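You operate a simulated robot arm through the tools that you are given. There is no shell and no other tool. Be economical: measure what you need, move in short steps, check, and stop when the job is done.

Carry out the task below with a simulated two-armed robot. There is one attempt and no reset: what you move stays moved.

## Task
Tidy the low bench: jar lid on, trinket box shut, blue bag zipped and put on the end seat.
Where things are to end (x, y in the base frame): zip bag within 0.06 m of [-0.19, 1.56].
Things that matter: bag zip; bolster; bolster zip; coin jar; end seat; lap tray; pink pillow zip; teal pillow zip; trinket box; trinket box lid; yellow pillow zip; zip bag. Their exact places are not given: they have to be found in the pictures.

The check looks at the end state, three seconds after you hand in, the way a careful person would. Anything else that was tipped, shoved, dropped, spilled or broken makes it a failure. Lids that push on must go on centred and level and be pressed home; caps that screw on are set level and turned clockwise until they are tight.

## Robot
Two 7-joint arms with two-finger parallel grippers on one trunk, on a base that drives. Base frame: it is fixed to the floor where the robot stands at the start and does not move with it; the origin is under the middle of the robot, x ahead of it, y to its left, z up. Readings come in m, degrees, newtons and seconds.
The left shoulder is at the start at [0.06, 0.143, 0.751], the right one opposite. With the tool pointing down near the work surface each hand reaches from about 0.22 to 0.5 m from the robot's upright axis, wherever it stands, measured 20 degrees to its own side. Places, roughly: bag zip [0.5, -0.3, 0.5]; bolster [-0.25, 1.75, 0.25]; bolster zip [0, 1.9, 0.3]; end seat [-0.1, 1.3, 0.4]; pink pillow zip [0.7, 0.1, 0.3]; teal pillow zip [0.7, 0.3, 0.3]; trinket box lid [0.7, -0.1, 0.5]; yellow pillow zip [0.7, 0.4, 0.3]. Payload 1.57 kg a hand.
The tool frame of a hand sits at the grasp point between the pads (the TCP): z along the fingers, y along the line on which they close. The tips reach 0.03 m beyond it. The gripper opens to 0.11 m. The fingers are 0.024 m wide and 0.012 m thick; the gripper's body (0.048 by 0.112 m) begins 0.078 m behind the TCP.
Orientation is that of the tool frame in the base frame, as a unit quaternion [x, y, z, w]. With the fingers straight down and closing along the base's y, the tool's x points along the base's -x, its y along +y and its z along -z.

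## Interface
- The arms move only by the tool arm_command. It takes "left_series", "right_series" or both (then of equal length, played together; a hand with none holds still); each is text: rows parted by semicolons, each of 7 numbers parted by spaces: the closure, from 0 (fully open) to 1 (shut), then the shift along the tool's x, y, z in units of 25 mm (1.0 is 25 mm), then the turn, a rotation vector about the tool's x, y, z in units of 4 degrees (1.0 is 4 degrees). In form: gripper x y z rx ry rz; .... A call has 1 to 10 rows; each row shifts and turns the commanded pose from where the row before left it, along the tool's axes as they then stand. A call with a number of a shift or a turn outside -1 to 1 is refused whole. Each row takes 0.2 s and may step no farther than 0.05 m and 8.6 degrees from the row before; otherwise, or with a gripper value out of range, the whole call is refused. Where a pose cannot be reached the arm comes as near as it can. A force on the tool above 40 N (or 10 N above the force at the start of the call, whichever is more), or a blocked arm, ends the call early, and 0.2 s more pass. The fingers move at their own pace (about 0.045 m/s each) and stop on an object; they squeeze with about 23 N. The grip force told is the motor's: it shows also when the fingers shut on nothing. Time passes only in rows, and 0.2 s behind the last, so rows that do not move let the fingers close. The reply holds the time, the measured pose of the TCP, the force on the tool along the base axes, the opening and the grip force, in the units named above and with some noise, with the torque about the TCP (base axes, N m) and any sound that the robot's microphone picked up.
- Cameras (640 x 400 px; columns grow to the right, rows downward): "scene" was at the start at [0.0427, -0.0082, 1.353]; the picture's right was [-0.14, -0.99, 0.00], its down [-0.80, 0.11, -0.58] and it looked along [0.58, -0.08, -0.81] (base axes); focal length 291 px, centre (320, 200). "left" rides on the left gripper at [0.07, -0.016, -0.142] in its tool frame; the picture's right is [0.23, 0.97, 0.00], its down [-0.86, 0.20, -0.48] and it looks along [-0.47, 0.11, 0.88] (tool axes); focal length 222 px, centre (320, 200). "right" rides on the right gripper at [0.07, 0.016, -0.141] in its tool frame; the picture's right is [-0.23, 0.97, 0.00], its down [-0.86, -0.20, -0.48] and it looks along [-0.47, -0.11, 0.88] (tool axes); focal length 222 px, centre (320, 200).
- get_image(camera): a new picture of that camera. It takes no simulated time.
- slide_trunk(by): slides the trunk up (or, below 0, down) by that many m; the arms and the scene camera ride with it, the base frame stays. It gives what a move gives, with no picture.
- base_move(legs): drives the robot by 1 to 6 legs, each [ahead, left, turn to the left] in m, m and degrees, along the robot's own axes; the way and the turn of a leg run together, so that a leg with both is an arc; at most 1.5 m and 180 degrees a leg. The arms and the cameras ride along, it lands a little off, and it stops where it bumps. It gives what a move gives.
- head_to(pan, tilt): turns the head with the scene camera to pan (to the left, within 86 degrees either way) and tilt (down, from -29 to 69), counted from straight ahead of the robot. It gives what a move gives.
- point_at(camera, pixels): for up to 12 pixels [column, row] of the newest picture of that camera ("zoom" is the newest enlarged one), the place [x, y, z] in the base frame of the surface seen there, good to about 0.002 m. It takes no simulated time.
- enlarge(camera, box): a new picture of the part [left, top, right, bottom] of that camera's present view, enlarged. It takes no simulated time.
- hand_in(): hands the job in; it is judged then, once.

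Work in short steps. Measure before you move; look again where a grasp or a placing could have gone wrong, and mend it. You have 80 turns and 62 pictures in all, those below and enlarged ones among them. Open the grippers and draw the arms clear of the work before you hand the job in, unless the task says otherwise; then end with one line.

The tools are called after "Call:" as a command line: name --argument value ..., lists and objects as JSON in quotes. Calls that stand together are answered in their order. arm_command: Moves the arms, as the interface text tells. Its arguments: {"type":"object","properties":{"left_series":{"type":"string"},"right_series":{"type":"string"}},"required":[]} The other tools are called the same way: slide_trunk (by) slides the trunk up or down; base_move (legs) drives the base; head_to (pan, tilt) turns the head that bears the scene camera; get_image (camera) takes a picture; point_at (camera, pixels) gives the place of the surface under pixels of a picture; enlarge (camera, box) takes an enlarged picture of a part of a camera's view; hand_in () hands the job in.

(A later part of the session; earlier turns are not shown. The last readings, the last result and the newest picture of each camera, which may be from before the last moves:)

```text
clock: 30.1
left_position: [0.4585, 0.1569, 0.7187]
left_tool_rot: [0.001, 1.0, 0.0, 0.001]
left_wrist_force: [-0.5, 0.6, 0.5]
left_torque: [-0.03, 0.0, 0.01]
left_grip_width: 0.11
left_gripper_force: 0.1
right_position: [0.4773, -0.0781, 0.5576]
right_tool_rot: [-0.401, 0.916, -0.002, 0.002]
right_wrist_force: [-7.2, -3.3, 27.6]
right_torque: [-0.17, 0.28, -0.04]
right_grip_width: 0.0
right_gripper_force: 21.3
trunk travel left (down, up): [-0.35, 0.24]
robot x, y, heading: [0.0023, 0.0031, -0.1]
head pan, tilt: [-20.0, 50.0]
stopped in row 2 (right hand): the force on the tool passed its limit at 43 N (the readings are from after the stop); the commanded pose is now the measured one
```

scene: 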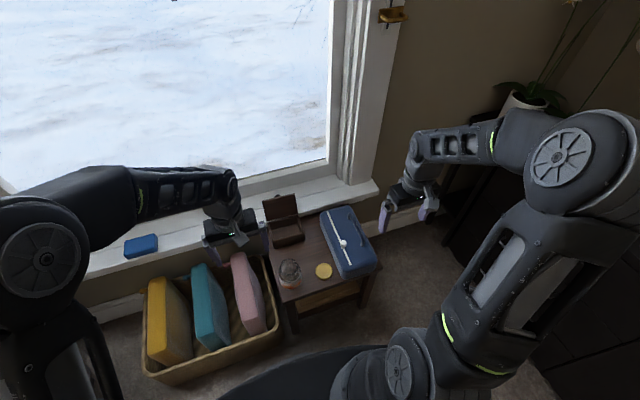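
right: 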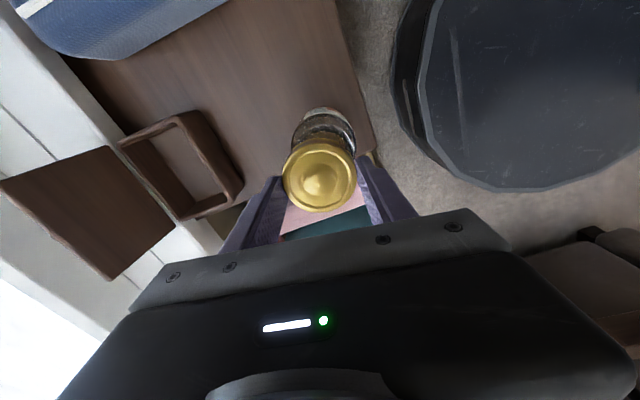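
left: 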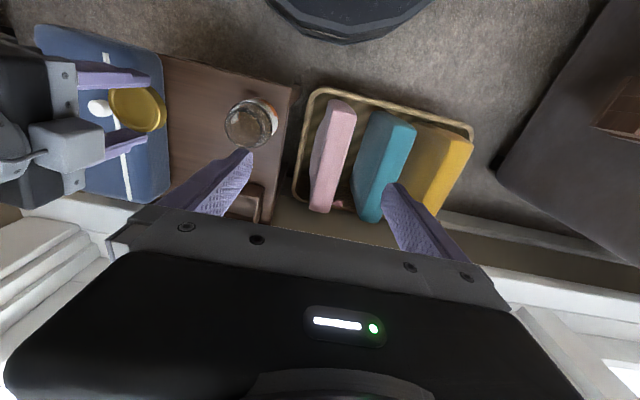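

No snap at 43 N, so it's a screw cap. Rise, open, straddle the lid again and grip it without load.

Call:
arm_command --right_series "1 0 0 -0.8 0 0 0;0.25 0 0 -0.6 0 0 0;0.25 0 0 0 0 0 0;0.25 0 0 0 0 0 0;0.25 0 0 0 0 0 0;0.25 0 0 0.7 0 0 0;0.25 0 0 0.7 0 0 0;0.25 0 0 0.55 0 0 0"

Call:
arm_command --right_series "1 0 0 0 0 0 0;1 0 0 0 0 0 0;1 0 0 0 0 0 0"

Call:
arm_command --right_series "1 0 0 0 0 0 1;1 0 0 0 0 0 1;1 0 0 0 0 0 1;1 0 0 0 0 0 1;1 0 0 0 0 0 1;1 0 0 0 0 0 1;1 0 0 0 0 0 1;1 0 0 0 0 0 1;1 0 0 0 0 0 1;1 0 0 0 0 0 1"

Call:
enlarge --camera "scene" --box '[265, 245, 315, 295]'

```text
clock: 31.9
left_position: [0.4593, 0.1551, 0.7181]
left_tool_rot: [0.0, 1.0, 0.0, -0.001]
left_wrist_force: [-0.5, -0.7, -0.1]
left_torque: [-0.03, -0.02, -0.02]
left_grip_width: 0.1099
left_gripper_force: 0.1
right_position: [0.477, -0.0787, 0.5413]
right_tool_rot: [-0.401, 0.916, 0.0, 0.001]
right_wrist_force: [-0.5, -0.8, -0.5]
right_torque: [0.02, 0.02, -0.02]
right_grip_width: 0.0822
right_gripper_force: 0.1
trunk travel left (down, up): [-0.35, 0.24]
robot x, y, heading: [-0.0006, -0.0013, 0.2]
head pan, tilt: [-20.0, 50.0]
```

```text
clock: 32.6
left_position: [0.4602, 0.1558, 0.7179]
left_tool_rot: [0.002, 1.0, 0.0, 0.0]
left_wrist_force: [0.1, 0.5, -0.4]
left_torque: [-0.03, -0.01, 0.01]
left_grip_width: 0.1101
left_gripper_force: 0.2
right_position: [0.4773, -0.0792, 0.5415]
right_tool_rot: [-0.401, 0.916, -0.001, 0.002]
right_wrist_force: [-0.5, 0.4, -0.3]
right_torque: [0.04, -0.02, 0.0]
right_grip_width: 0.0587
right_gripper_force: 23.2
trunk travel left (down, up): [-0.35, 0.24]
robot x, y, heading: [-0.0054, -0.0013, -0.1]
head pan, tilt: [-20.0, 50.0]
```

```text
clock: 34.9
left_position: [0.4595, 0.1567, 0.719]
left_tool_rot: [0.001, 1.0, 0.0, 0.0]
left_wrist_force: [-0.3, -0.4, 0.4]
left_torque: [-0.01, -0.03, 0.0]
left_grip_width: 0.1099
left_gripper_force: 0.1
right_position: [0.4768, -0.0782, 0.5407]
right_tool_rot: [-0.062, 0.998, 0.0, 0.002]
right_wrist_force: [0.5, -0.5, 3.2]
right_torque: [-0.12, -0.05, 0.0]
right_grip_width: 0.0585
right_gripper_force: 23.6
trunk travel left (down, up): [-0.35, 0.24]
robot x, y, heading: [0.0013, -0.0001, -0.1]
head pan, tilt: [-20.0, 50.0]
```

```text
8.00 times, centred on (290, 270) of scene
```

zoom: 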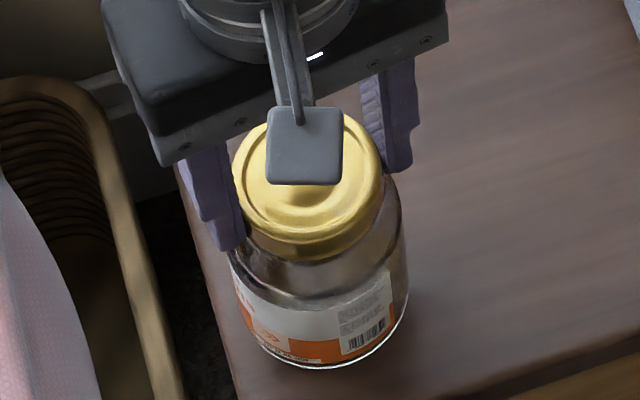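

The jar turns with the lid, so the left hand must hold the jar. Check pillow heights near the left-hand approach path.

Call:
point_at --camera "scene" --pixels '[[240, 257], [247, 275], [258, 325], [200, 268], [212, 310], [160, 285], [270, 285], [232, 262]]'

Call:
arm_command --left_series "0 0 0 0 0 0 -1;0 0 0 0 0 0 -1;0 0 0 0 0 0 -1;0 0 0 0 0 0 -1;0 0 0 0 0 0 -1;0 0 0 0 0 0 -1;0 0 0 0 0 0 -1;0 0 0 0 0 0 -1;0 0 0 0 0 0 -1;0 0 0 0 0 0 -1"

Call:
arm_command --left_series "0 0 0 0 0 0 -1;0 0 0 0 0 0 -1;0 0 0 0 0 0 -1;0 0 0 0 0 0 -1;0 0 0 0 0 0 -1;0 0 0 0 0 0 -1;0 0 0 0 0 0 -1;0 0 0 0 0 0 -1;0 0 0 0 0 0 -1;0 0 0 0 0 0 -1"

Call:
arm_command --left_series "0 0 0 0 0 0 -1;0 0 0 0 0 0 -1;0 0 0 0 0 0 -0.5;0 0 0 0 0 1 0;0 0 0 0 0 1 0;0 0 0 0 0 1 0;0 0 0 0 0 1 0;0 0 0 0 0 1 0;0 0 0 0 0 1 0;0 0 0 0 0 1 0"

Call:
arm_command --left_series "0 0 0 0 0 1 0;0 0 0 0 0 1 0;0 0 0 0 0 1 0;0 0 0 0 0 1 0;0 0 0 0 0 1 0;0 0 0 0 0 1 0;0 0 0 0 0 1 0;0 0 0 0 0 1 0;0 0 0 0 0 1 0;0 0 0 0 0 1 0"

```text
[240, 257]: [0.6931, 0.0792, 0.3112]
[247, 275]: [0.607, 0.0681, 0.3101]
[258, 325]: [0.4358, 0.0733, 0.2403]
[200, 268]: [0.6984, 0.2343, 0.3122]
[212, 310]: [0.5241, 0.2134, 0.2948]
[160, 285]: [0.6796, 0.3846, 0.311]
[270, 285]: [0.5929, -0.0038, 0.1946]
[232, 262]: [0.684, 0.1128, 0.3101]
```

```text
clock: 37.0
left_position: [0.4601, 0.1554, 0.7188]
left_tool_rot: [-0.342, 0.94, 0.0, -0.001]
left_wrist_force: [0.0, 0.0, -0.4]
left_torque: [0.03, 0.0, 0.0]
left_grip_width: 0.1101
left_gripper_force: 0.1
right_position: [0.4769, -0.078, 0.5423]
right_tool_rot: [-0.064, 0.998, 0.0, 0.001]
right_wrist_force: [-0.4, 1.6, 2.4]
right_torque: [0.04, 0.01, -0.01]
right_grip_width: 0.0586
right_gripper_force: 22.8
trunk travel left (down, up): [-0.35, 0.24]
robot x, y, heading: [-0.0009, -0.0033, -0.1]
head pan, tilt: [-20.0, 50.0]
```

```text
clock: 39.2
left_position: [0.4602, 0.1566, 0.7165]
left_tool_rot: [-0.643, 0.766, -0.001, 0.0]
left_wrist_force: [0.0, 0.3, -0.1]
left_torque: [0.0, 0.04, -0.02]
left_grip_width: 0.11
left_gripper_force: 0.2
right_position: [0.4761, -0.0785, 0.5422]
right_tool_rot: [-0.064, 0.998, 0.0, 0.001]
right_wrist_force: [0.5, 0.7, 0.7]
right_torque: [0.04, 0.0, 0.01]
right_grip_width: 0.0587
right_gripper_force: 22.9
trunk travel left (down, up): [-0.35, 0.24]
robot x, y, heading: [0.0045, -0.0007, 0.2]
head pan, tilt: [-20.0, 50.0]
```

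```text
clock: 41.5
left_position: [0.4599, 0.1556, 0.7182]
left_tool_rot: [-0.686, 0.686, -0.173, -0.172]
left_wrist_force: [0.3, -1.2, 0.4]
left_torque: [0.01, 0.0, 0.01]
left_grip_width: 0.1101
left_gripper_force: 0.0
right_position: [0.4758, -0.0783, 0.5424]
right_tool_rot: [-0.064, 0.998, 0.001, 0.001]
right_wrist_force: [0.2, 0.9, 0.8]
right_torque: [0.0, 0.03, 0.0]
right_grip_width: 0.0589
right_gripper_force: 22.8
trunk travel left (down, up): [-0.35, 0.24]
robot x, y, heading: [0.0014, -0.001, 0.0]
head pan, tilt: [-20.0, 50.0]
```

```text
clock: 43.6
left_position: [0.4595, 0.1566, 0.7179]
left_tool_rot: [-0.586, 0.586, -0.396, -0.396]
left_wrist_force: [-0.1, 0.8, 0.6]
left_torque: [-0.01, -0.01, 0.01]
left_grip_width: 0.11
left_gripper_force: 0.1
right_position: [0.4766, -0.078, 0.5411]
right_tool_rot: [-0.064, 0.998, 0.0, 0.001]
right_wrist_force: [0.4, 0.9, 1.4]
right_torque: [0.03, 0.04, -0.02]
right_grip_width: 0.0586
right_gripper_force: 23.5
trunk travel left (down, up): [-0.35, 0.24]
robot x, y, heading: [-0.0018, -0.0036, 0.1]
head pan, tilt: [-20.0, 50.0]
```

Pillow tops only reach z 0.31, so the way is clear. Move left hand to the pre-grasp 13 cm from the jar, then look.

Call:
arm_command --left_series "0 -0.778 -0.085 0.93 0 0 0;0 -0.778 -0.085 0.93 0 0 0;0 -0.778 -0.085 0.93 0 0 0;0 -0.778 -0.085 0.93 0 0 0;0 -0.778 -0.085 0.93 0 0 0;0 -0.778 -0.085 0.93 0 0 0;0 -0.778 -0.085 0.93 0 0 0;0 -0.778 -0.085 0.93 0 0 0"

Call:
get_image --camera "left"

```text
clock: 45.5
left_position: [0.4782, 0.0429, 0.5047]
left_tool_rot: [-0.586, 0.586, -0.395, -0.395]
left_wrist_force: [0.2, -0.2, 0.6]
left_torque: [0.02, -0.02, 0.03]
left_grip_width: 0.1102
left_gripper_force: 0.0
right_position: [0.4761, -0.0789, 0.5416]
right_tool_rot: [-0.063, 0.998, 0.001, 0.001]
right_wrist_force: [0.0, 0.5, 0.7]
right_torque: [-0.02, -0.01, -0.04]
right_grip_width: 0.0583
right_gripper_force: 23.0
trunk travel left (down, up): [-0.35, 0.24]
robot x, y, heading: [-0.0011, 0.0048, -0.0]
head pan, tilt: [-20.0, 50.0]
```

```text
31 pictures are left
```

left: 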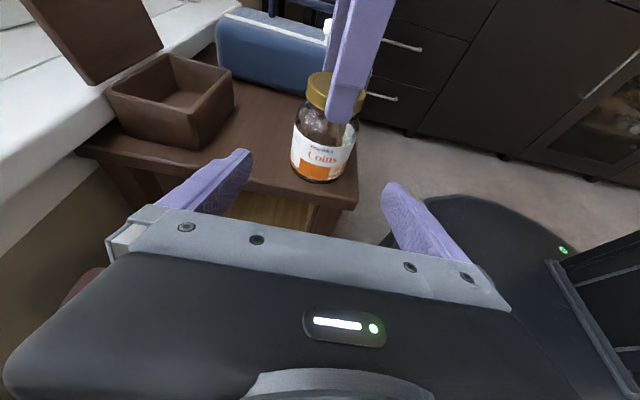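

Jar between fingers' corridor. Advance 13 cm and close on the jar body.

Call:
arm_command --left_series "0 0 0 0.87 0 0 0;0 0 0 0.87 0 0 0;0 0 0 0.87 0 0 0;0 0 0 0.87 0 0 0;0 0 0 0.87 0 0 0;0 0 0 0.85 0 0 0;0 0 0 0 0 0 0"

Call:
arm_command --left_series "1 0 0 0 0 0 0;1 0 0 0 0 0 0;1 0 0 0 0 0 0;1 0 0 0 0 0 0;1 0 0 0 0 0 0"

Call:
enlarge --camera "scene" --box '[255, 235, 325, 305]'

```text
clock: 47.0
left_position: [0.4775, -0.0781, 0.4562]
left_tool_rot: [-0.586, 0.586, -0.395, -0.396]
left_wrist_force: [-0.4, 0.1, -0.9]
left_torque: [-0.04, 0.04, -0.03]
left_grip_width: 0.11
left_gripper_force: 0.3
right_position: [0.4766, -0.0784, 0.5415]
right_tool_rot: [-0.063, 0.998, 0.0, 0.0]
right_wrist_force: [0.1, 0.5, 1.5]
right_torque: [-0.03, 0.01, -0.01]
right_grip_width: 0.0587
right_gripper_force: 23.0
trunk travel left (down, up): [-0.35, 0.24]
robot x, y, heading: [0.0021, -0.0044, -0.0]
head pan, tilt: [-20.0, 50.0]
```

```text
clock: 48.2
left_position: [0.4769, -0.0793, 0.4563]
left_tool_rot: [-0.585, 0.587, -0.395, -0.397]
left_wrist_force: [-6.0, 0.5, 1.4]
left_torque: [-0.06, -0.18, 0.0]
left_grip_width: 0.0708
left_gripper_force: 22.7
right_position: [0.4771, -0.0781, 0.5431]
right_tool_rot: [-0.064, 0.998, 0.0, 0.002]
right_wrist_force: [5.3, -1.4, 0.2]
right_torque: [0.0, -0.12, 0.01]
right_grip_width: 0.0587
right_gripper_force: 23.7
trunk travel left (down, up): [-0.35, 0.24]
robot x, y, heading: [0.0015, -0.0007, 0.1]
head pan, tilt: [-20.0, 50.0]
```

```text
5.71 times, centred on (290, 270) of scene
```

zoom: 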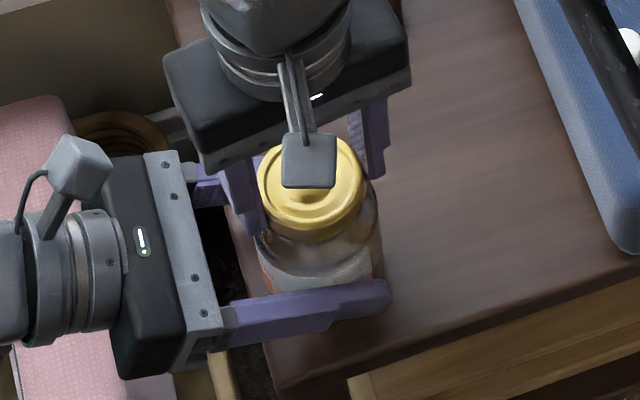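

Jar held by the left. Turn the lid 40° clockwise with slight downward bias.

Call:
arm_command --right_series "1 0 0 0.04 0 0 1;1 0 0 0.02 0 0 1;1 0 0 0 0 0 1;1 0 0 0.02 0 0 1;1 0 0 0 0 0 1;1 0 0 0.02 0 0 1;1 0 0 0 0 0 1;1 0 0 0.02 0 0 1;1 0 0 0 0 0 1;1 0 0 0.02 0 0 1" --left_series "1 0 0 0 0 0 0;1 0 0 0 0 0 0;1 0 0 0 0 0 0;1 0 0 0 0 0 0;1 0 0 0 0 0 0;1 0 0 0 0 0 0;1 0 0 0 0 0 0;1 0 0 0 0 0 0;1 0 0 0 0 0 0;1 0 0 0 0 0 0"

```text
clock: 50.5
left_position: [0.4772, -0.0779, 0.4559]
left_tool_rot: [-0.585, 0.587, -0.395, -0.396]
left_wrist_force: [-4.3, 0.2, -6.3]
left_torque: [0.26, -0.06, 0.01]
left_grip_width: 0.0707
left_gripper_force: 23.1
right_position: [0.4767, -0.0779, 0.5384]
right_tool_rot: [0.282, 0.959, 0.002, 0.002]
right_wrist_force: [4.0, -0.6, 22.5]
right_torque: [-0.02, -0.07, 0.01]
right_grip_width: 0.0587
right_gripper_force: 23.0
trunk travel left (down, up): [-0.35, 0.24]
robot x, y, heading: [-0.0001, 0.0013, 0.2]
head pan, tilt: [-20.0, 50.0]
```

Turn another 40° without adding pressure, then check lid height.

Call:
arm_command --right_series "1 0 0 0 0 0 1;1 0 0 0 0 0 1;1 0 0 0 0 0 1;1 0 0 0 0 0 1;1 0 0 0 0 0 1;1 0 0 0 0 0 1;1 0 0 0 0 0 1;1 0 0 0 0 0 1;1 0 0 0 0 0 1;1 0 0 0 0 0 1"

Call:
enlarge --camera "scene" --box '[265, 245, 315, 295]'

```text
clock: 52.6
left_position: [0.4776, -0.0791, 0.4565]
left_tool_rot: [0.586, -0.586, 0.396, 0.396]
left_wrist_force: [-1.0, -2.1, 0.2]
left_torque: [0.1, 0.11, 0.02]
left_grip_width: 0.0705
left_gripper_force: 23.2
right_position: [0.4784, -0.0782, 0.5396]
right_tool_rot: [0.593, 0.805, 0.0, 0.0]
right_wrist_force: [-0.3, 1.5, 1.3]
right_torque: [0.02, -0.12, -0.01]
right_grip_width: 0.0587
right_gripper_force: 22.8
trunk travel left (down, up): [-0.35, 0.24]
robot x, y, heading: [0.0019, 0.0008, 0.1]
head pan, tilt: [-20.0, 50.0]
```

```text
8.00 times, centred on (290, 270) of scene
```

zoom: 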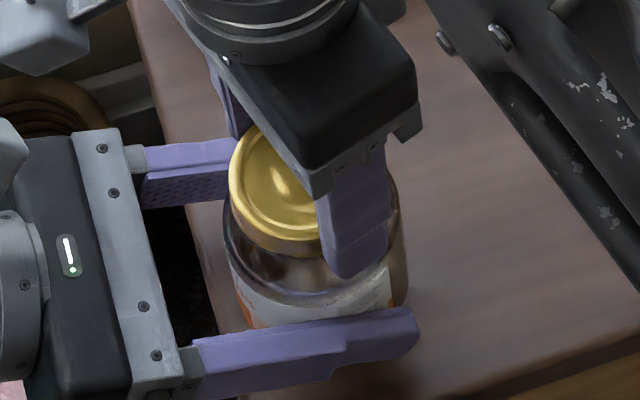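

Down force vanished → the lid moved down. Measure its height.

Call:
point_at --camera "zoom" --pixels '[[237, 170], [240, 200], [265, 228], [300, 235], [258, 140], [265, 215]]'

Call:
arm_command --right_series "1 0 0 0.02 0 0 1;1 0 0 0.02 0 0 1;1 0 0 0.02 0 0 1;1 0 0 0 0 0 1;1 0 0 0.02 0 0 1;1 0 0 0 0 0 1;1 0 0 0.02 0 0 1;1 0 0 0 0 0 1;1 0 0 0 0 0 1;1 0 0 0 0 0 1"

```text
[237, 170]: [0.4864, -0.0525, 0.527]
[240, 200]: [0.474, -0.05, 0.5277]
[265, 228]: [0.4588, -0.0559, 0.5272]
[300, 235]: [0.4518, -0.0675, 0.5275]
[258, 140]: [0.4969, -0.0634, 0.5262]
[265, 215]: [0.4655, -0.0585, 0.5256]
```

```text
clock: 54.9
left_position: [0.4773, -0.0792, 0.4567]
left_tool_rot: [-0.585, 0.586, -0.396, -0.396]
left_wrist_force: [2.5, 4.3, 0.2]
left_torque: [0.22, 0.03, -0.05]
left_grip_width: 0.0709
left_gripper_force: 22.9
right_position: [0.477, -0.0773, 0.5367]
right_tool_rot: [0.833, 0.553, 0.001, 0.001]
right_wrist_force: [1.9, -3.8, 15.4]
right_torque: [-0.11, -0.14, -0.01]
right_grip_width: 0.0584
right_gripper_force: 23.1
trunk travel left (down, up): [-0.35, 0.24]
robot x, y, heading: [-0.0036, -0.0006, -0.2]
head pan, tilt: [-20.0, 50.0]
```

Lid now at 0.527 and still descending. Continue turning.

Call:
arm_command --right_series "1 0 0 0 0 0 1;1 0 0 0 0 0 1;1 0 0 0 0 0 1;1 0 0 0 0 0 1;1 0 0 0 0 0 1;1 0 0 0 0 0 1;1 0 0 0 0 0 1;1 0 0 0 0 0 1;1 0 0 0 0 0 1;1 0 0 0 0 0 1"

Call:
enlarge --camera "scene" --box '[265, 245, 315, 295]'

```text
clock: 57.0
left_position: [0.4761, -0.0784, 0.458]
left_tool_rot: [-0.585, 0.586, -0.395, -0.397]
left_wrist_force: [-5.0, -2.3, 5.5]
left_torque: [0.02, 0.02, 0.02]
left_grip_width: 0.0702
left_gripper_force: 23.1
right_position: [0.4766, -0.0796, 0.5366]
right_tool_rot: [0.972, 0.235, 0.002, 0.001]
right_wrist_force: [4.3, 1.6, -2.9]
right_torque: [0.17, -0.22, -0.02]
right_grip_width: 0.0584
right_gripper_force: 23.0
trunk travel left (down, up): [-0.35, 0.24]
robot x, y, heading: [0.0007, -0.0005, -0.2]
head pan, tilt: [-20.0, 50.0]
```

```text
8.00 times, centred on (290, 270) of scene
```

zoom: 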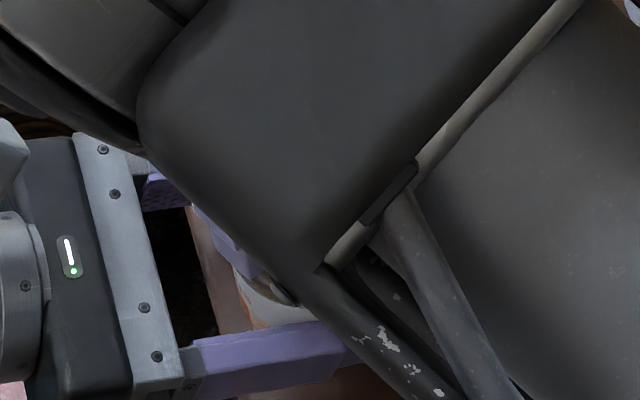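

Screw pulled the lid down (tool force -2.9). Release, rise, unwind the wrist 200° and re-measure.

Call:
arm_command --right_series "0.25 0 0 0 0 0 0;0.25 0 0 0 0 0 0;0.25 0 0 0 0 0 0;0.25 0 0 -0.8 0 0 0;0.25 0 0 -0.8 0 0 0;0.25 0 0 0 0 0 -1;0.25 0 0 0 0 0 -1;0.25 0 0 0 0 0 -1;0.25 0 0 0 0 0 -1;0.25 0 0 0 0 0 -1"

Call:
arm_command --right_series "0.25 0 0 0 0 0 -1;0.25 0 0 0 0 0 -1;0.25 0 0 0 0 0 -1;0.25 0 0 0 0 0 -1;0.25 0 0 0 0 0 -1;0.25 0 0 0 0 0 -1;0.25 0 0 0 0 0 -1;0.25 0 0 0 0 0 -1;0.25 0 0 0 0 0 -1;0.25 0 0 0 0 0 -1"

Call:
arm_command --right_series "0.25 0 0 0 0 0 -1;0.25 0 0 0 0 0 -1;0.25 0 0 0 0 0 -1;0.25 0 0 0 0 0 -1;0.25 0 0 0 0 0 -1;0.25 0 0 0 0 0 -1;0.25 0 0 0 0 0 -1;0.25 0 0 0 0 0 -1;0.25 0 0 0 0 0 -1;0.25 0 0 0 0 0 -1"

Call:
arm_command --right_series "0.25 0 0 0 0 0 -1;0.25 0 0 0 0 0 -1;0.25 0 0 0 0 0 -1;0.25 0 0 0 0 0 -1;0.25 0 0 0 0 0 -1;0.25 0 0 0 0 0 -1;0.25 0 0 0 0 0 -1;0.25 0 0 0 0 0 -1;0.25 0 0 0 0 0 -1;0.25 0 0 0 0 0 -1"

Call:
arm_command --right_series "0.25 0 0 0 0 0 -1;0.25 0 0 0 0 0 -1;0.25 0 0 0 0 0 -1;0.25 0 0 0 0 0 -1;0.25 0 0 0 0 0 -1;0.25 0 0 0 0 0 -1;0.25 0 0 0 0 0 -1;0.25 0 0 0 0 0 -1;0.25 0 0 0 0 0 -1;0.25 0 0 0 0 0 -1"

Call:
arm_command --right_series "0.25 0 0 0 0 0 -1;0.25 0 0 0 0 0 -1;0.25 0 0 0 0 0 -1;0.25 0 0 0 0 0 -1;0.25 0 0 0 0 0 -1;0.25 0 0 0 0 0 0"

Call:
enlarge --camera "right" --box '[250, 80, 390, 220]'

```text
clock: 59.2
left_position: [0.4774, -0.078, 0.4575]
left_tool_rot: [-0.585, 0.587, -0.395, -0.397]
left_wrist_force: [0.2, 2.4, 5.0]
left_torque: [0.06, -0.03, 0.05]
left_grip_width: 0.0698
left_gripper_force: 22.9
right_position: [0.477, -0.0786, 0.5757]
right_tool_rot: [0.916, 0.402, 0.001, 0.0]
right_wrist_force: [-0.4, -0.2, 0.2]
right_torque: [-0.01, 0.01, 0.04]
right_grip_width: 0.0825
right_gripper_force: 0.1
trunk travel left (down, up): [-0.35, 0.24]
robot x, y, heading: [0.0023, -0.0018, -0.1]
head pan, tilt: [-20.0, 50.0]
```

```text
clock: 61.5
left_position: [0.4763, -0.0786, 0.4563]
left_tool_rot: [0.586, -0.586, 0.396, 0.396]
left_wrist_force: [1.4, 2.2, 3.7]
left_torque: [-0.04, -0.02, 0.08]
left_grip_width: 0.0695
left_gripper_force: 22.9
right_position: [0.4776, -0.079, 0.5759]
right_tool_rot: [0.723, 0.691, 0.001, 0.002]
right_wrist_force: [-0.1, -0.2, -0.4]
right_torque: [0.02, 0.0, -0.02]
right_grip_width: 0.0824
right_gripper_force: 0.0
trunk travel left (down, up): [-0.35, 0.24]
robot x, y, heading: [-0.0002, -0.0024, -0.3]
head pan, tilt: [-20.0, 50.0]
```

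```text
clock: 63.6
left_position: [0.479, -0.0785, 0.4569]
left_tool_rot: [-0.586, 0.586, -0.396, -0.397]
left_wrist_force: [-0.7, -1.0, 2.7]
left_torque: [-0.05, -0.01, 0.03]
left_grip_width: 0.0695
left_gripper_force: 23.0
right_position: [0.4775, -0.0787, 0.5767]
right_tool_rot: [0.443, 0.897, 0.001, 0.002]
right_wrist_force: [0.0, 0.5, -0.1]
right_torque: [-0.03, 0.03, 0.0]
right_grip_width: 0.0826
right_gripper_force: 0.1
trunk travel left (down, up): [-0.35, 0.24]
robot x, y, heading: [0.0011, 0.0021, 0.0]
head pan, tilt: [-20.0, 50.0]
```

```text
clock: 65.8
left_position: [0.4776, -0.0794, 0.4566]
left_tool_rot: [-0.586, 0.587, -0.395, -0.396]
left_wrist_force: [0.3, -0.3, 2.7]
left_torque: [-0.04, 0.04, 0.02]
left_grip_width: 0.0702
left_gripper_force: 23.5
right_position: [0.4753, -0.0783, 0.5759]
right_tool_rot: [0.11, 0.994, -0.001, 0.001]
right_wrist_force: [-0.1, -0.4, -0.5]
right_torque: [0.03, -0.02, 0.03]
right_grip_width: 0.0823
right_gripper_force: 0.0
trunk travel left (down, up): [-0.35, 0.24]
robot x, y, heading: [-0.001, -0.0022, 0.0]
head pan, tilt: [-20.0, 50.0]
```

```text
clock: 68.0
left_position: [0.4763, -0.0775, 0.4561]
left_tool_rot: [-0.586, 0.586, -0.395, -0.396]
left_wrist_force: [-1.1, 0.1, 3.2]
left_torque: [-0.03, 0.04, 0.05]
left_grip_width: 0.0695
left_gripper_force: 23.4
right_position: [0.4761, -0.0778, 0.5748]
right_tool_rot: [-0.237, 0.972, 0.0, 0.0]
right_wrist_force: [0.6, 0.4, 0.7]
right_torque: [-0.04, 0.01, 0.01]
right_grip_width: 0.0825
right_gripper_force: 0.2
trunk travel left (down, up): [-0.35, 0.24]
robot x, y, heading: [0.0008, -0.0007, 0.1]
head pan, tilt: [-20.0, 50.0]
```

```text
clock: 69.5
left_position: [0.4764, -0.0786, 0.4559]
left_tool_rot: [-0.586, 0.587, -0.395, -0.396]
left_wrist_force: [0.4, -0.4, 2.3]
left_torque: [-0.03, -0.01, 0.04]
left_grip_width: 0.0696
left_gripper_force: 22.4
right_position: [0.4759, -0.0783, 0.5755]
right_tool_rot: [-0.402, 0.916, -0.001, 0.001]
right_wrist_force: [-0.5, 0.1, 0.6]
right_torque: [0.0, -0.03, -0.02]
right_grip_width: 0.0822
right_gripper_force: 0.0
trunk travel left (down, up): [-0.35, 0.24]
robot x, y, heading: [-0.0008, 0.0028, 0.0]
head pan, tilt: [-20.0, 50.0]
```

```text
2.86 times, centred on (320, 150) of right
```

zoom: 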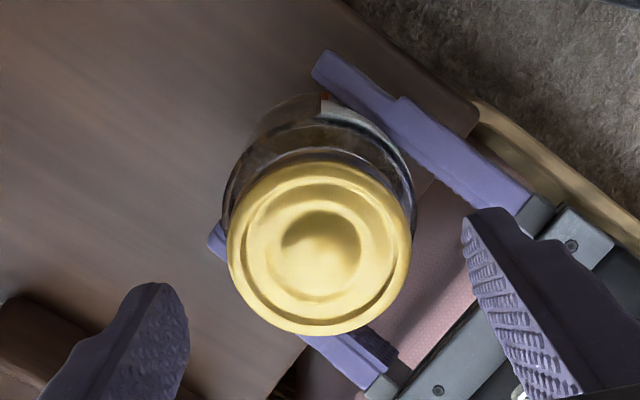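

Call:
point_at --camera "zoom" --pixels '[[233, 250], [405, 250], [320, 168], [320, 330], [262, 190], [380, 190], [262, 310], [380, 310]]'

```text
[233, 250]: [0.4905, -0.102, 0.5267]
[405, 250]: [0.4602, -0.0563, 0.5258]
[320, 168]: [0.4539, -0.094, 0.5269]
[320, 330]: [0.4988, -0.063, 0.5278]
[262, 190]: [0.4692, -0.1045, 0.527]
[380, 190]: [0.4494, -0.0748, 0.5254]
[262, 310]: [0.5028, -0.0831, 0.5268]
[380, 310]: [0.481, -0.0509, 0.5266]
```

Lid level at 0.5265, centred. Regrip and turn another 200°, following gently.

Call:
arm_command --right_series "0.25 0 0 0.74 0 0 0;0.25 0 0 0.74 0 0 0;1 0 0 0 0 0 0;1 0 0 0 0 0 0;1 0 0 0 0 0 0;1 0 0 0 0 0 1;1 0 0 0.02 0 0 1;1 0 0 0 0 0 1;1 0 0 0.02 0 0 1;1 0 0 0 0 0 1"

Call:
arm_command --right_series "1 0 0 0 0 0 1;1 0 0 0.02 0 0 1;1 0 0 0 0 0 1;1 0 0 0 0 0 1;1 0 0 0 0 0 1;1 0 0 0.02 0 0 1;1 0 0 0 0 0 1;1 0 0 0 0 0 1;1 0 0 0 0 0 1;1 0 0 0 0 0 1"

Call:
arm_command --right_series "1 0 0 0 0 0 1;1 0 0 0.02 0 0 1;1 0 0 0 0 0 1;1 0 0 0 0 0 1;1 0 0 0 0 0 1;1 0 0 0.02 0 0 1;1 0 0 0 0 0 1;1 0 0 0 0 0 1;1 0 0 0 0 0 1;1 0 0 0 0 0 1"

Call:
arm_command --right_series "1 0 0 0 0 0 1;1 0 0 0.02 0 0 1;1 0 0 0 0 0 1;1 0 0 0 0 0 1;1 0 0 0 0 0 1;1 0 0 0 0 0 1;1 0 0 0 0 0 1;1 0 0 0 0 0 1;1 0 0 0 0 0 1;1 0 0 0 0 0 1"

Call:
arm_command --right_series "1 0 0 0 0 0 1;1 0 0 0 0 0 1;1 0 0 0 0 0 1;1 0 0 0 0 0 1;1 0 0 0 0 0 1;1 0 0 0 0 0 1;1 0 0 0 0 0 1;1 0 0 0 0 0 1;1 0 0 0 0 0 1;1 0 0 0 0 0 1"

```text
clock: 71.7
left_position: [0.4766, -0.0781, 0.4557]
left_tool_rot: [0.586, -0.586, 0.396, 0.395]
left_wrist_force: [-2.6, -0.2, -0.6]
left_torque: [-0.31, -0.07, 0.05]
left_grip_width: 0.0693
left_gripper_force: 23.0
right_position: [0.4776, -0.077, 0.5374]
right_tool_rot: [-0.234, 0.972, 0.0, 0.002]
right_wrist_force: [3.1, -3.7, 7.9]
right_torque: [-0.1, -0.02, 0.01]
right_grip_width: 0.0591
right_gripper_force: 23.1
trunk travel left (down, up): [-0.35, 0.24]
robot x, y, heading: [-0.0025, 0.0036, -0.2]
head pan, tilt: [-20.0, 50.0]
```

```text
clock: 73.8
left_position: [0.476, -0.0787, 0.4558]
left_tool_rot: [-0.586, 0.586, -0.396, -0.396]
left_wrist_force: [-4.5, 1.5, -0.8]
left_torque: [0.18, -0.11, -0.05]
left_grip_width: 0.069
left_gripper_force: 22.9
right_position: [0.4782, -0.0784, 0.5359]
right_tool_rot: [0.112, 0.994, 0.0, 0.003]
right_wrist_force: [3.2, 0.7, 6.2]
right_torque: [0.03, -0.1, -0.03]
right_grip_width: 0.0586
right_gripper_force: 23.0
trunk travel left (down, up): [-0.35, 0.24]
robot x, y, heading: [0.0024, 0.0027, 0.1]
head pan, tilt: [-20.0, 50.0]
```

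```text
clock: 76.0
left_position: [0.4771, -0.0788, 0.4577]
left_tool_rot: [0.586, -0.586, 0.396, 0.396]
left_wrist_force: [-2.1, 2.4, -1.6]
left_torque: [-0.01, -0.07, 0.0]
left_grip_width: 0.0689
left_gripper_force: 23.3
right_position: [0.4781, -0.0793, 0.5363]
right_tool_rot: [0.445, 0.896, 0.0, 0.002]
right_wrist_force: [1.5, -3.3, 12.3]
right_torque: [-0.12, -0.07, 0.01]
right_grip_width: 0.0586
right_gripper_force: 23.4
trunk travel left (down, up): [-0.35, 0.24]
robot x, y, heading: [0.0021, -0.0002, -0.1]
head pan, tilt: [-20.0, 50.0]
```

```text
clock: 78.2
left_position: [0.4774, -0.0786, 0.4571]
left_tool_rot: [-0.586, 0.586, -0.396, -0.396]
left_wrist_force: [-2.3, -1.0, 2.6]
left_torque: [-0.05, 0.02, -0.79]
left_grip_width: 0.0695
left_gripper_force: 23.3
right_position: [0.4769, -0.0785, 0.5358]
right_tool_rot: [0.724, 0.69, 0.001, 0.0]
right_wrist_force: [0.6, 0.9, -1.8]
right_torque: [0.01, -0.01, 0.77]
right_grip_width: 0.0584
right_gripper_force: 22.8
trunk travel left (down, up): [-0.35, 0.24]
robot x, y, heading: [-0.0006, -0.0012, -0.2]
head pan, tilt: [-20.0, 50.0]
```

```text
clock: 80.5
left_position: [0.4768, -0.0785, 0.4568]
left_tool_rot: [0.586, -0.585, 0.397, 0.395]
left_wrist_force: [-3.4, 0.0, 6.3]
left_torque: [-0.22, -0.03, -0.62]
left_grip_width: 0.0696
left_gripper_force: 22.9
right_position: [0.4766, -0.0782, 0.536]
right_tool_rot: [0.917, 0.4, 0.001, 0.0]
right_wrist_force: [3.3, -1.3, 1.4]
right_torque: [-0.02, -0.09, 0.65]
right_grip_width: 0.0595
right_gripper_force: 23.1
trunk travel left (down, up): [-0.35, 0.24]
robot x, y, heading: [0.0038, 0.0006, -0.2]
head pan, tilt: [-20.0, 50.0]
```

Torque rose to 0.77 N·m and the fingers slip: tight. Release both hands; right up, left back out the way it came.

Call:
arm_command --right_series "0.2 0 0 0 0 0 0;0.2 0 0 0 0 0 0;0.2 0 0 0 0 0 0;0.2 0 0 -0.9 0 0 0;0.2 0 0 -0.9 0 0 0;0.2 0 0 -0.9 0 0 -1;0.2 0 0 -0.9 0 0 -1;0.2 0 0 0 0 0 -1;0.2 0 0 0 0 0 -1;0.2 0 0 0 0 0 -1" --left_series "1 0 0 0 0 0 0;1 0 0 0 0 0 0;1 0 0 0 0 0 0;1 0 0 0 0 0 0;0 0 0 0 0 0 0;0 0 0 0 0 0 0;0 0 0 0 0 0 0;0 0 0 0 0 0 0;0 0 0 0 0 0 0;0 0 0 0 0 0 0"

Call:
arm_command --right_series "0.2 0 0 0 0 0 -1;0.2 0 0 0 0 0 -1;0.2 0 0 0 0 0 -1;0.2 0 0 0 0 0 -1;0.2 0 0 0 0 0 -1;0.2 0 0 0 0 0 -1;0.2 0 0 0 0 0 -1;0.2 0 0 0 0 0 -1;0.2 0 0 0 0 0 -1;0.2 0 0 0 0 0 -1" --left_series "0 0 0 -0.8 0 0 0;0 0 0 -0.8 0 0 0;0 0 0 -0.8 0 0 0;0 0 0 -0.8 0 0 0;0 0 0 -0.8 0 0 0;0 0 0 -0.8 0 0 0;0 0 0 -0.8 0 0 0;0 1 0 0 0 0 0;0 1 0 0 0 0 0;0 1 0 0 0 0 0"

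Call:
arm_command --right_series "0.2 0 0 0 0 0 -1;0.2 0 0 0 0 0 -1;0.2 0 0 0 0 0 -1;0.2 0 0 0 0 0 -1;0.2 0 0 0 0 0 -1;0.2 0 0 0 0 0 -1;0.2 0 0 0 0 0 -1;0.2 0 0 0 0 0 -1;0.2 0 0 0 0 0 -1;0.2 0 0 0 0 0 -1" --left_series "0 0 0 0 0 -1 0;0 0 0 0 0 -1 0;0 0 0 0 0 -1 0;0 0 0 0 0 -1 0;0 0 0 0 0 -1 0;0 0 0 0 0 -1 0;0 0 0 0 0 -1 0;0 0 0 0 0 -1 0;0 0 0 0 0 -1 0;0 0 0 0 0 -1 0"

Call:
arm_command --right_series "0.2 0 0 0 0 0 -1;0.2 0 0 0 0 0 -1;0.2 0 0 0 0 0 -1;0.2 0 0 0 0 0 -1;0.2 0 0 0 0 0 -1;0.2 0 0 0 0 0 -1;0.2 0 0 0 0 0 -1;0.2 0 0 0 0 0 -0.9;0.2 0 0 0 0 0 0;0.2 0 0 0 0 0 0" --left_series "0 0 0 0 0 -1 0;0 0 0 0 0 -1 0;0 0 0 0 0 -1 0;0 0 0 0 0 -1 0;0 0 0 0 0 -1 0;0 0 0 0 0 -1 0;0 0 0 0 0 -1 0;0 0 0 0 0 0 0;0 0 0 0 0 0 0;0 0 0 0 0 0 0"

Call:
get_image --camera "right"

```text
clock: 82.7
left_position: [0.4779, -0.0783, 0.4564]
left_tool_rot: [0.586, -0.586, 0.396, 0.396]
left_wrist_force: [0.6, 0.0, 0.4]
left_torque: [0.04, 0.0, 0.01]
left_grip_width: 0.1099
left_gripper_force: 0.0
right_position: [0.4765, -0.0771, 0.625]
right_tool_rot: [0.832, 0.554, 0.001, 0.0]
right_wrist_force: [-0.9, -0.6, -0.3]
right_torque: [0.01, 0.01, -0.02]
right_grip_width: 0.0878
right_gripper_force: 0.1
trunk travel left (down, up): [-0.35, 0.24]
robot x, y, heading: [0.0011, 0.0014, 0.0]
head pan, tilt: [-20.0, 50.0]
```

```text
clock: 84.8
left_position: [0.4756, 0.0242, 0.578]
left_tool_rot: [0.586, -0.586, 0.395, 0.396]
left_wrist_force: [0.1, 0.4, 0.4]
left_torque: [-0.01, 0.0, -0.01]
left_grip_width: 0.1103
left_gripper_force: 0.1
right_position: [0.477, -0.0781, 0.6252]
right_tool_rot: [0.592, 0.806, 0.001, 0.001]
right_wrist_force: [-0.3, 0.9, -0.1]
right_torque: [-0.01, 0.03, 0.0]
right_grip_width: 0.0878
right_gripper_force: 0.1
trunk travel left (down, up): [-0.35, 0.24]
robot x, y, heading: [0.0019, 0.001, 0.0]
head pan, tilt: [-20.0, 50.0]
```

```text
clock: 87.0
left_position: [0.4761, 0.0225, 0.5783]
left_tool_rot: [0.686, -0.686, 0.171, 0.171]
left_wrist_force: [0.1, 0.9, 1.2]
left_torque: [0.02, -0.02, 0.01]
left_grip_width: 0.1098
left_gripper_force: 0.0
right_position: [0.476, -0.0777, 0.6239]
right_tool_rot: [0.28, 0.96, 0.001, 0.001]
right_wrist_force: [-1.0, 0.5, -0.6]
right_torque: [0.02, 0.02, 0.01]
right_grip_width: 0.0878
right_gripper_force: 0.2
trunk travel left (down, up): [-0.35, 0.24]
robot x, y, heading: [-0.0026, 0.0011, 0.1]
head pan, tilt: [-20.0, 50.0]
```

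```text
clock: 88.1
left_position: [0.4777, 0.0301, 0.5772]
left_tool_rot: [0.706, -0.701, 0.072, 0.073]
left_wrist_force: [0.4, 1.7, 1.2]
left_torque: [-0.3, -0.06, 0.0]
left_grip_width: 0.11
left_gripper_force: 0.1
right_position: [0.4763, -0.0887, 0.6238]
right_tool_rot: [0.153, 0.988, -0.006, 0.0]
right_wrist_force: [-0.2, -0.9, -1.0]
right_torque: [0.09, 0.09, -0.06]
right_grip_width: 0.088
right_gripper_force: 0.1
trunk travel left (down, up): [-0.35, 0.24]
robot x, y, heading: [0.0015, -0.0036, -0.0]
head pan, tilt: [-20.0, 50.0]
stopped in row 5 (left hand): the force on the tool passed its limit at 49 N (the readings are from after the stop); the commanded pose is now the measured one
```

```text
26 pictures are left
```

right: 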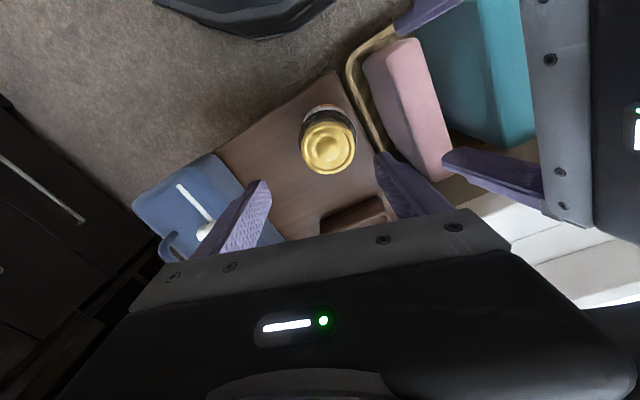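

The hands bumped each other (not the objects). Separate: left toward +y, right up. Check lid height.

Call:
point_at --camera "right" --pixels '[[306, 145], [349, 145], [327, 124], [327, 168], [327, 147], [185, 190], [212, 222], [200, 235]]'

Call:
arm_command --left_series "0 -1 0 -0.4 0 0 0;0 -1 0 -0.4 0 0 0;0 -1 0 -0.4 0 0 0;0 -1 0 -0.4 0 0 0"

```text
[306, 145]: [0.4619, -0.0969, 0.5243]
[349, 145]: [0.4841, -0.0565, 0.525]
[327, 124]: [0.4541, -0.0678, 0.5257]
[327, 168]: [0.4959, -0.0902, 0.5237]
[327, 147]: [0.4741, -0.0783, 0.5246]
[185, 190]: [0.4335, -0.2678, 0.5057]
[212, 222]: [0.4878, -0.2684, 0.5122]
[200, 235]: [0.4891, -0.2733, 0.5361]
```

```text
clock: 89.1
left_position: [0.476, 0.1355, 0.5986]
left_tool_rot: [0.706, -0.701, 0.072, 0.072]
left_wrist_force: [-0.2, -0.4, -0.2]
left_torque: [0.01, 0.0, 0.01]
left_grip_width: 0.1098
left_gripper_force: 0.0
right_position: [0.4768, -0.0881, 0.6237]
right_tool_rot: [0.152, 0.988, -0.004, 0.0]
right_wrist_force: [0.3, -0.6, 0.0]
right_torque: [-0.01, 0.03, 0.02]
right_grip_width: 0.0879
right_gripper_force: 0.1
trunk travel left (down, up): [-0.35, 0.24]
robot x, y, heading: [0.0014, 0.0013, 0.1]
head pan, tilt: [-20.0, 50.0]
```

Jar lid is level and seated at 0.5245. Now measure how far the base's front edge is from the bench for driving nearer to the trinket box.

Call:
point_at --camera "right" --pixels '[[250, 36], [320, 15], [220, 150], [338, 75], [368, 190], [345, 215], [330, 222], [378, 42], [160, 5], [350, 70]]'

Call:
get_image --camera "scene"

```text
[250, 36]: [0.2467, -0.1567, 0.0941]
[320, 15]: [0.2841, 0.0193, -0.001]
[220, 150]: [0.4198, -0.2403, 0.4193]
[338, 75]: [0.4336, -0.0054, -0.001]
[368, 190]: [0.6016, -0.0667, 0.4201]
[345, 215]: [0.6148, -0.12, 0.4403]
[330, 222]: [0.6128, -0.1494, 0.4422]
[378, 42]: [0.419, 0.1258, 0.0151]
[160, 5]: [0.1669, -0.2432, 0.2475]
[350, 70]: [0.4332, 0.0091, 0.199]
```

```text
25 pictures are left
```

scene: 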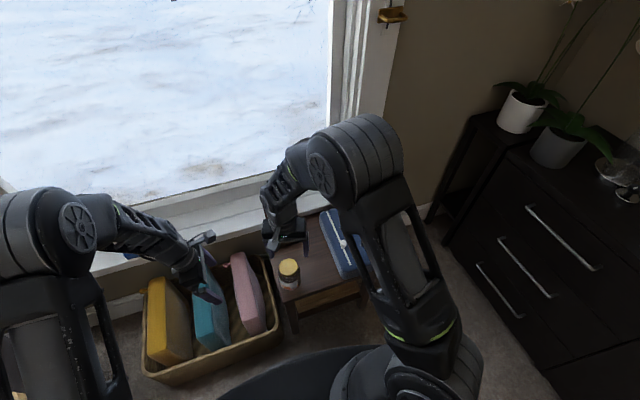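

Base front edge reaches ~0.28, bench/basket start at 0.41: I can drive 0.09 ahead. First measure sill and window behind the box lid in this picture.

Call:
point_at --camera "scene" --pixels '[[250, 225], [245, 205], [240, 190], [225, 185], [310, 212], [316, 200], [265, 245], [262, 215]]'

Call:
base_move --legs '[[0.09, 0, 0]]'

Call:
enlarge --camera "right" --box '[220, 100, 460, 240]'

```text
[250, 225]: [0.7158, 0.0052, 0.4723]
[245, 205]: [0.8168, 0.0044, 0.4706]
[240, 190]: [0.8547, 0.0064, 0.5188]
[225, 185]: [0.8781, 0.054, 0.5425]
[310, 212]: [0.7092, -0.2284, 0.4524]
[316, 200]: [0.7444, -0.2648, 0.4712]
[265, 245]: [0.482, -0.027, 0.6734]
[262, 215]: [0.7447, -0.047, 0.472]
```

```text
clock: 90.2
left_position: [0.5653, 0.137, 0.599]
left_tool_rot: [0.706, -0.7, 0.072, 0.072]
left_wrist_force: [0.0, 0.3, 0.1]
left_torque: [0.0, 0.02, -0.01]
left_grip_width: 0.1098
left_gripper_force: 0.1
right_position: [0.5674, -0.087, 0.6237]
right_tool_rot: [0.151, 0.989, -0.005, -0.001]
right_wrist_force: [0.5, -0.3, 0.0]
right_torque: [0.03, -0.01, -0.01]
right_grip_width: 0.0881
right_gripper_force: 0.1
trunk travel left (down, up): [-0.35, 0.24]
robot x, y, heading: [0.0931, -0.0014, 0.0]
head pan, tilt: [-20.0, 50.0]
```

```text
2.67 times, centred on (340, 170) of right
```

zoom: 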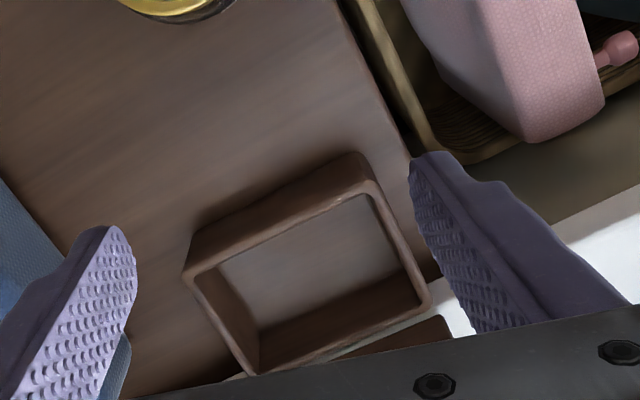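

Sill is at z 0.472 with room behind the lid. Right hand: shut fingers, rise to 0.66, reach over to x≈0.78 behind the lid.

Call:
arm_command --right_series "1 0 0 -0.3 0 0 -0.87;1 0 0 -0.3 0 0 -0.87;1 0 0 -0.3 0 0 -0.87;1 0 0 -0.3 0 0 -0.87;1 0 0 -0.3 0 0 -0.87;1 0 0 0 0 0 0"

Call:
arm_command --right_series "1 -0.947 -0.133 0 0 0 0;1 -0.947 -0.133 0 0 0 0;1 -0.947 -0.133 0 0 0 0;1 -0.947 -0.133 0 0 0 0;1 -0.947 -0.133 0 0 0 0;1 -0.947 -0.133 0 0 0 0;1 -0.947 -0.133 0 0 0 0;1 -0.947 -0.133 0 0 0 0;1 -0.947 -0.133 0 0 0 0"

Call:
get_image --camera "scene"

```text
clock: 91.6
left_position: [0.5666, 0.1364, 0.5996]
left_tool_rot: [0.706, -0.7, 0.072, 0.072]
left_wrist_force: [-0.4, 1.5, -0.9]
left_torque: [0.02, -0.02, 0.01]
left_grip_width: 0.11
left_gripper_force: 0.1
right_position: [0.5683, -0.0858, 0.6615]
right_tool_rot: [0.0, 1.0, -0.005, -0.001]
right_wrist_force: [0.0, -0.6, -0.4]
right_torque: [0.04, -0.02, -0.03]
right_grip_width: 0.0
right_gripper_force: 19.9
trunk travel left (down, up): [-0.35, 0.24]
robot x, y, heading: [0.0894, 0.0015, 0.0]
head pan, tilt: [-20.0, 50.0]
```

```text
clock: 93.6
left_position: [0.5663, 0.1355, 0.5985]
left_tool_rot: [0.706, -0.701, 0.072, 0.072]
left_wrist_force: [-0.3, 0.4, 0.0]
left_torque: [-0.04, 0.01, 0.03]
left_grip_width: 0.11
left_gripper_force: 0.0
right_position: [0.7825, -0.1158, 0.659]
right_tool_rot: [-0.001, 1.0, -0.004, -0.002]
right_wrist_force: [0.6, 0.6, 0.8]
right_torque: [-0.02, 0.03, 0.0]
right_grip_width: 0.0
right_gripper_force: 20.9
trunk travel left (down, up): [-0.35, 0.24]
robot x, y, heading: [0.091, -0.0009, 0.2]
head pan, tilt: [-20.0, 50.0]
```

```text
23 pictures are left
```

scene: 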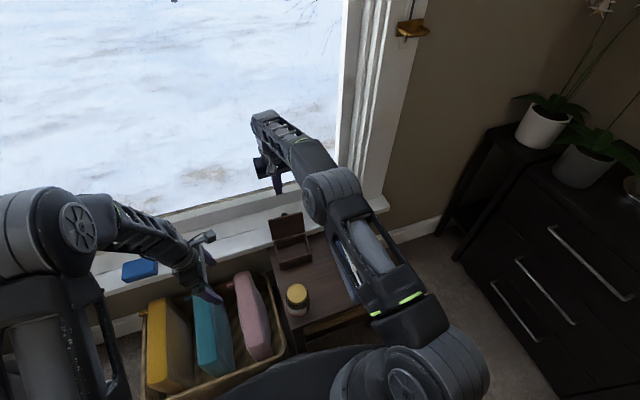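

Reached (0.7825,-0.116). Lower tips to z≈0.535 behind the lid, then pull toward -x slowly.

Call:
arm_command --right_series "1 0 0 0.94 0 0 0;1 0 0 0.94 0 0 0;1 0 0 0.94 0 0 0;1 0 0 0.94 0 0 0;1 0.3 0 0 0 0 0;1 0.3 0 0 0 0 0;1 0.3 0 0 0 0 0;1 0.3 0 0 0 0 0;1 0.3 0 0 0 0 0;1 0.3 0 0 0 0 0"

Call:
enlarge --camera "scene" --box '[230, 130, 350, 290]'

```text
clock: 95.8
left_position: [0.5664, 0.1371, 0.5987]
left_tool_rot: [0.706, -0.7, 0.072, 0.073]
left_wrist_force: [-0.4, 0.0, 0.2]
left_torque: [0.03, 0.02, 0.0]
left_grip_width: 0.1102
left_gripper_force: 0.0
right_position: [0.7355, -0.1169, 0.5662]
right_tool_rot: [0.0, 1.0, -0.006, -0.001]
right_wrist_force: [0.3, -0.2, 0.0]
right_torque: [0.02, 0.03, -0.04]
right_grip_width: 0.0
right_gripper_force: 21.1
trunk travel left (down, up): [-0.35, 0.24]
robot x, y, heading: [0.0873, -0.005, -0.0]
head pan, tilt: [-20.0, 50.0]
```

```text
2.50 times, centred on (290, 210) of scene
```

zoom: 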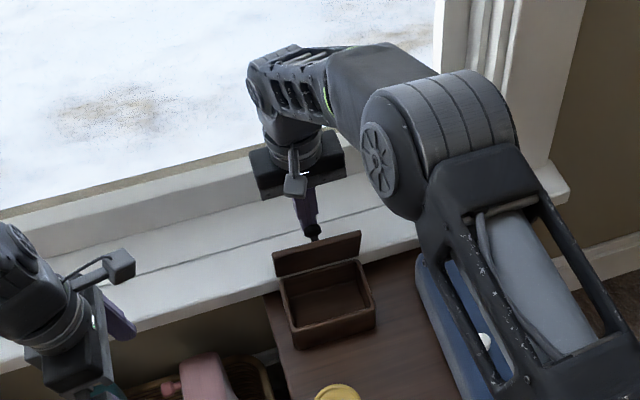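

Lid is tilting forward. Continue the pull.

Call:
arm_command --right_series "1 0.3 0 0 0 0 0;1 0.3 0 0 0 0 0;1 0.3 0 0 0 0 0;1 0.3 0 0 0 0 0;1 0.3 0 0 0 0 0;1 0.3 0 0 0 0 0;1 0.3 0 0 0 0 0;1 0 0 0 0 0 0;1 0 0 0 0 0 0"

Call:
enlarge --camera "scene" --box '[230, 130, 350, 290]'

```text
clock: 97.8
left_position: [0.566, 0.1358, 0.5978]
left_tool_rot: [0.706, -0.7, 0.072, 0.073]
left_wrist_force: [0.2, -0.4, -1.0]
left_torque: [0.01, 0.04, -0.01]
left_grip_width: 0.11
left_gripper_force: 0.0
right_position: [0.6822, -0.1174, 0.5657]
right_tool_rot: [0.0, 1.0, -0.005, -0.001]
right_wrist_force: [0.4, -0.5, 0.5]
right_torque: [-0.01, 0.0, -0.01]
right_grip_width: 0.0
right_gripper_force: 21.1
trunk travel left (down, up): [-0.35, 0.24]
robot x, y, heading: [0.0931, -0.0018, 0.1]
head pan, tilt: [-20.0, 50.0]
```

```text
2.50 times, centred on (290, 210) of scene
```

zoom: 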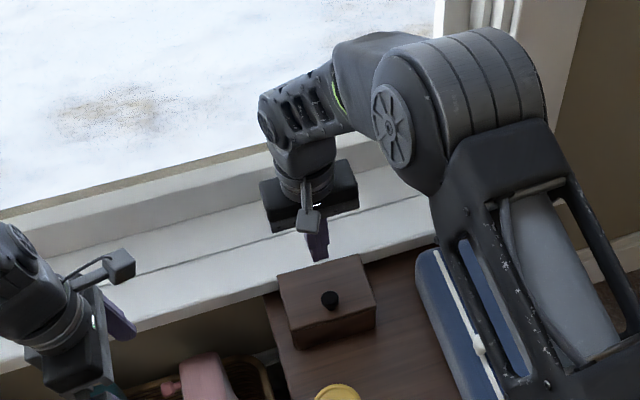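

The lid has fallen shut. Measure the lid's level.

Call:
point_at --camera "zoom" --pixels '[[285, 275], [355, 260], [295, 322], [370, 305], [330, 280], [330, 296], [293, 340], [375, 325]]'

```text
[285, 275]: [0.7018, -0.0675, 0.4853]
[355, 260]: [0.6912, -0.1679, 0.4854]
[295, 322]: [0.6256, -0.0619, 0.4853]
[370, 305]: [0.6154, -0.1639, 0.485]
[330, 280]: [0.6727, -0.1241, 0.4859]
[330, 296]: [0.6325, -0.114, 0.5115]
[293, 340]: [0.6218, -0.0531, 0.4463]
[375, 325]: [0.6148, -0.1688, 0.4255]
```

Lid flat at 0.485 all over. Give one gentle press at (0.66,-0.117), then rise.

Call:
arm_command --right_series "1 0.44 0 0 0 0 0;1 0.44 0 0.6 0 0 0;1 0 0 0.7 0 0 0;1 0 0 0.6 0 0 0;1 0 0 0.15 0 0 0;1 0 0 0.08 0 0 0"

Call:
arm_command --right_series "1 0 0 -0.9 0 0 0;1 0 0 -0.9 0 0 0;1 0 0 -0.9 0 0 0;1 0 0 -0.9 0 0 0;0 1 0 -0.9 0 0 0;0 1 0 0 0 0 0;0 1 0 0 0 0 0;0 1 0 0 0 0 0;0 1 0 0 0 0 0"

```text
clock: 99.2
left_position: [0.5655, 0.1353, 0.5992]
left_tool_rot: [0.705, -0.701, 0.072, 0.072]
left_wrist_force: [-0.2, -0.2, -0.1]
left_torque: [0.03, -0.03, -0.01]
left_grip_width: 0.1098
left_gripper_force: 0.1
right_position: [0.6593, -0.1172, 0.5165]
right_tool_rot: [0.0, 1.0, -0.005, -0.001]
right_wrist_force: [-4.5, -0.5, 16.9]
right_torque: [0.03, 0.0, 0.04]
right_grip_width: 0.0
right_gripper_force: 21.3
trunk travel left (down, up): [-0.35, 0.24]
robot x, y, heading: [0.0877, -0.0022, -0.0]
head pan, tilt: [-20.0, 50.0]
```

```text
clock: 101.2
left_position: [0.5669, 0.136, 0.5989]
left_tool_rot: [0.706, -0.7, 0.071, 0.072]
left_wrist_force: [0.3, -0.9, 0.2]
left_torque: [-0.02, 0.0, 0.0]
left_grip_width: 0.1097
left_gripper_force: 0.1
right_position: [0.5367, -0.1126, 0.6268]
right_tool_rot: [0.0, 1.0, -0.005, -0.001]
right_wrist_force: [0.2, 0.7, -0.5]
right_torque: [-0.02, 0.01, 0.0]
right_grip_width: 0.1039
right_gripper_force: 0.0
trunk travel left (down, up): [-0.35, 0.24]
robot x, y, heading: [0.0888, -0.0002, 0.3]
head pan, tilt: [-20.0, 50.0]
```

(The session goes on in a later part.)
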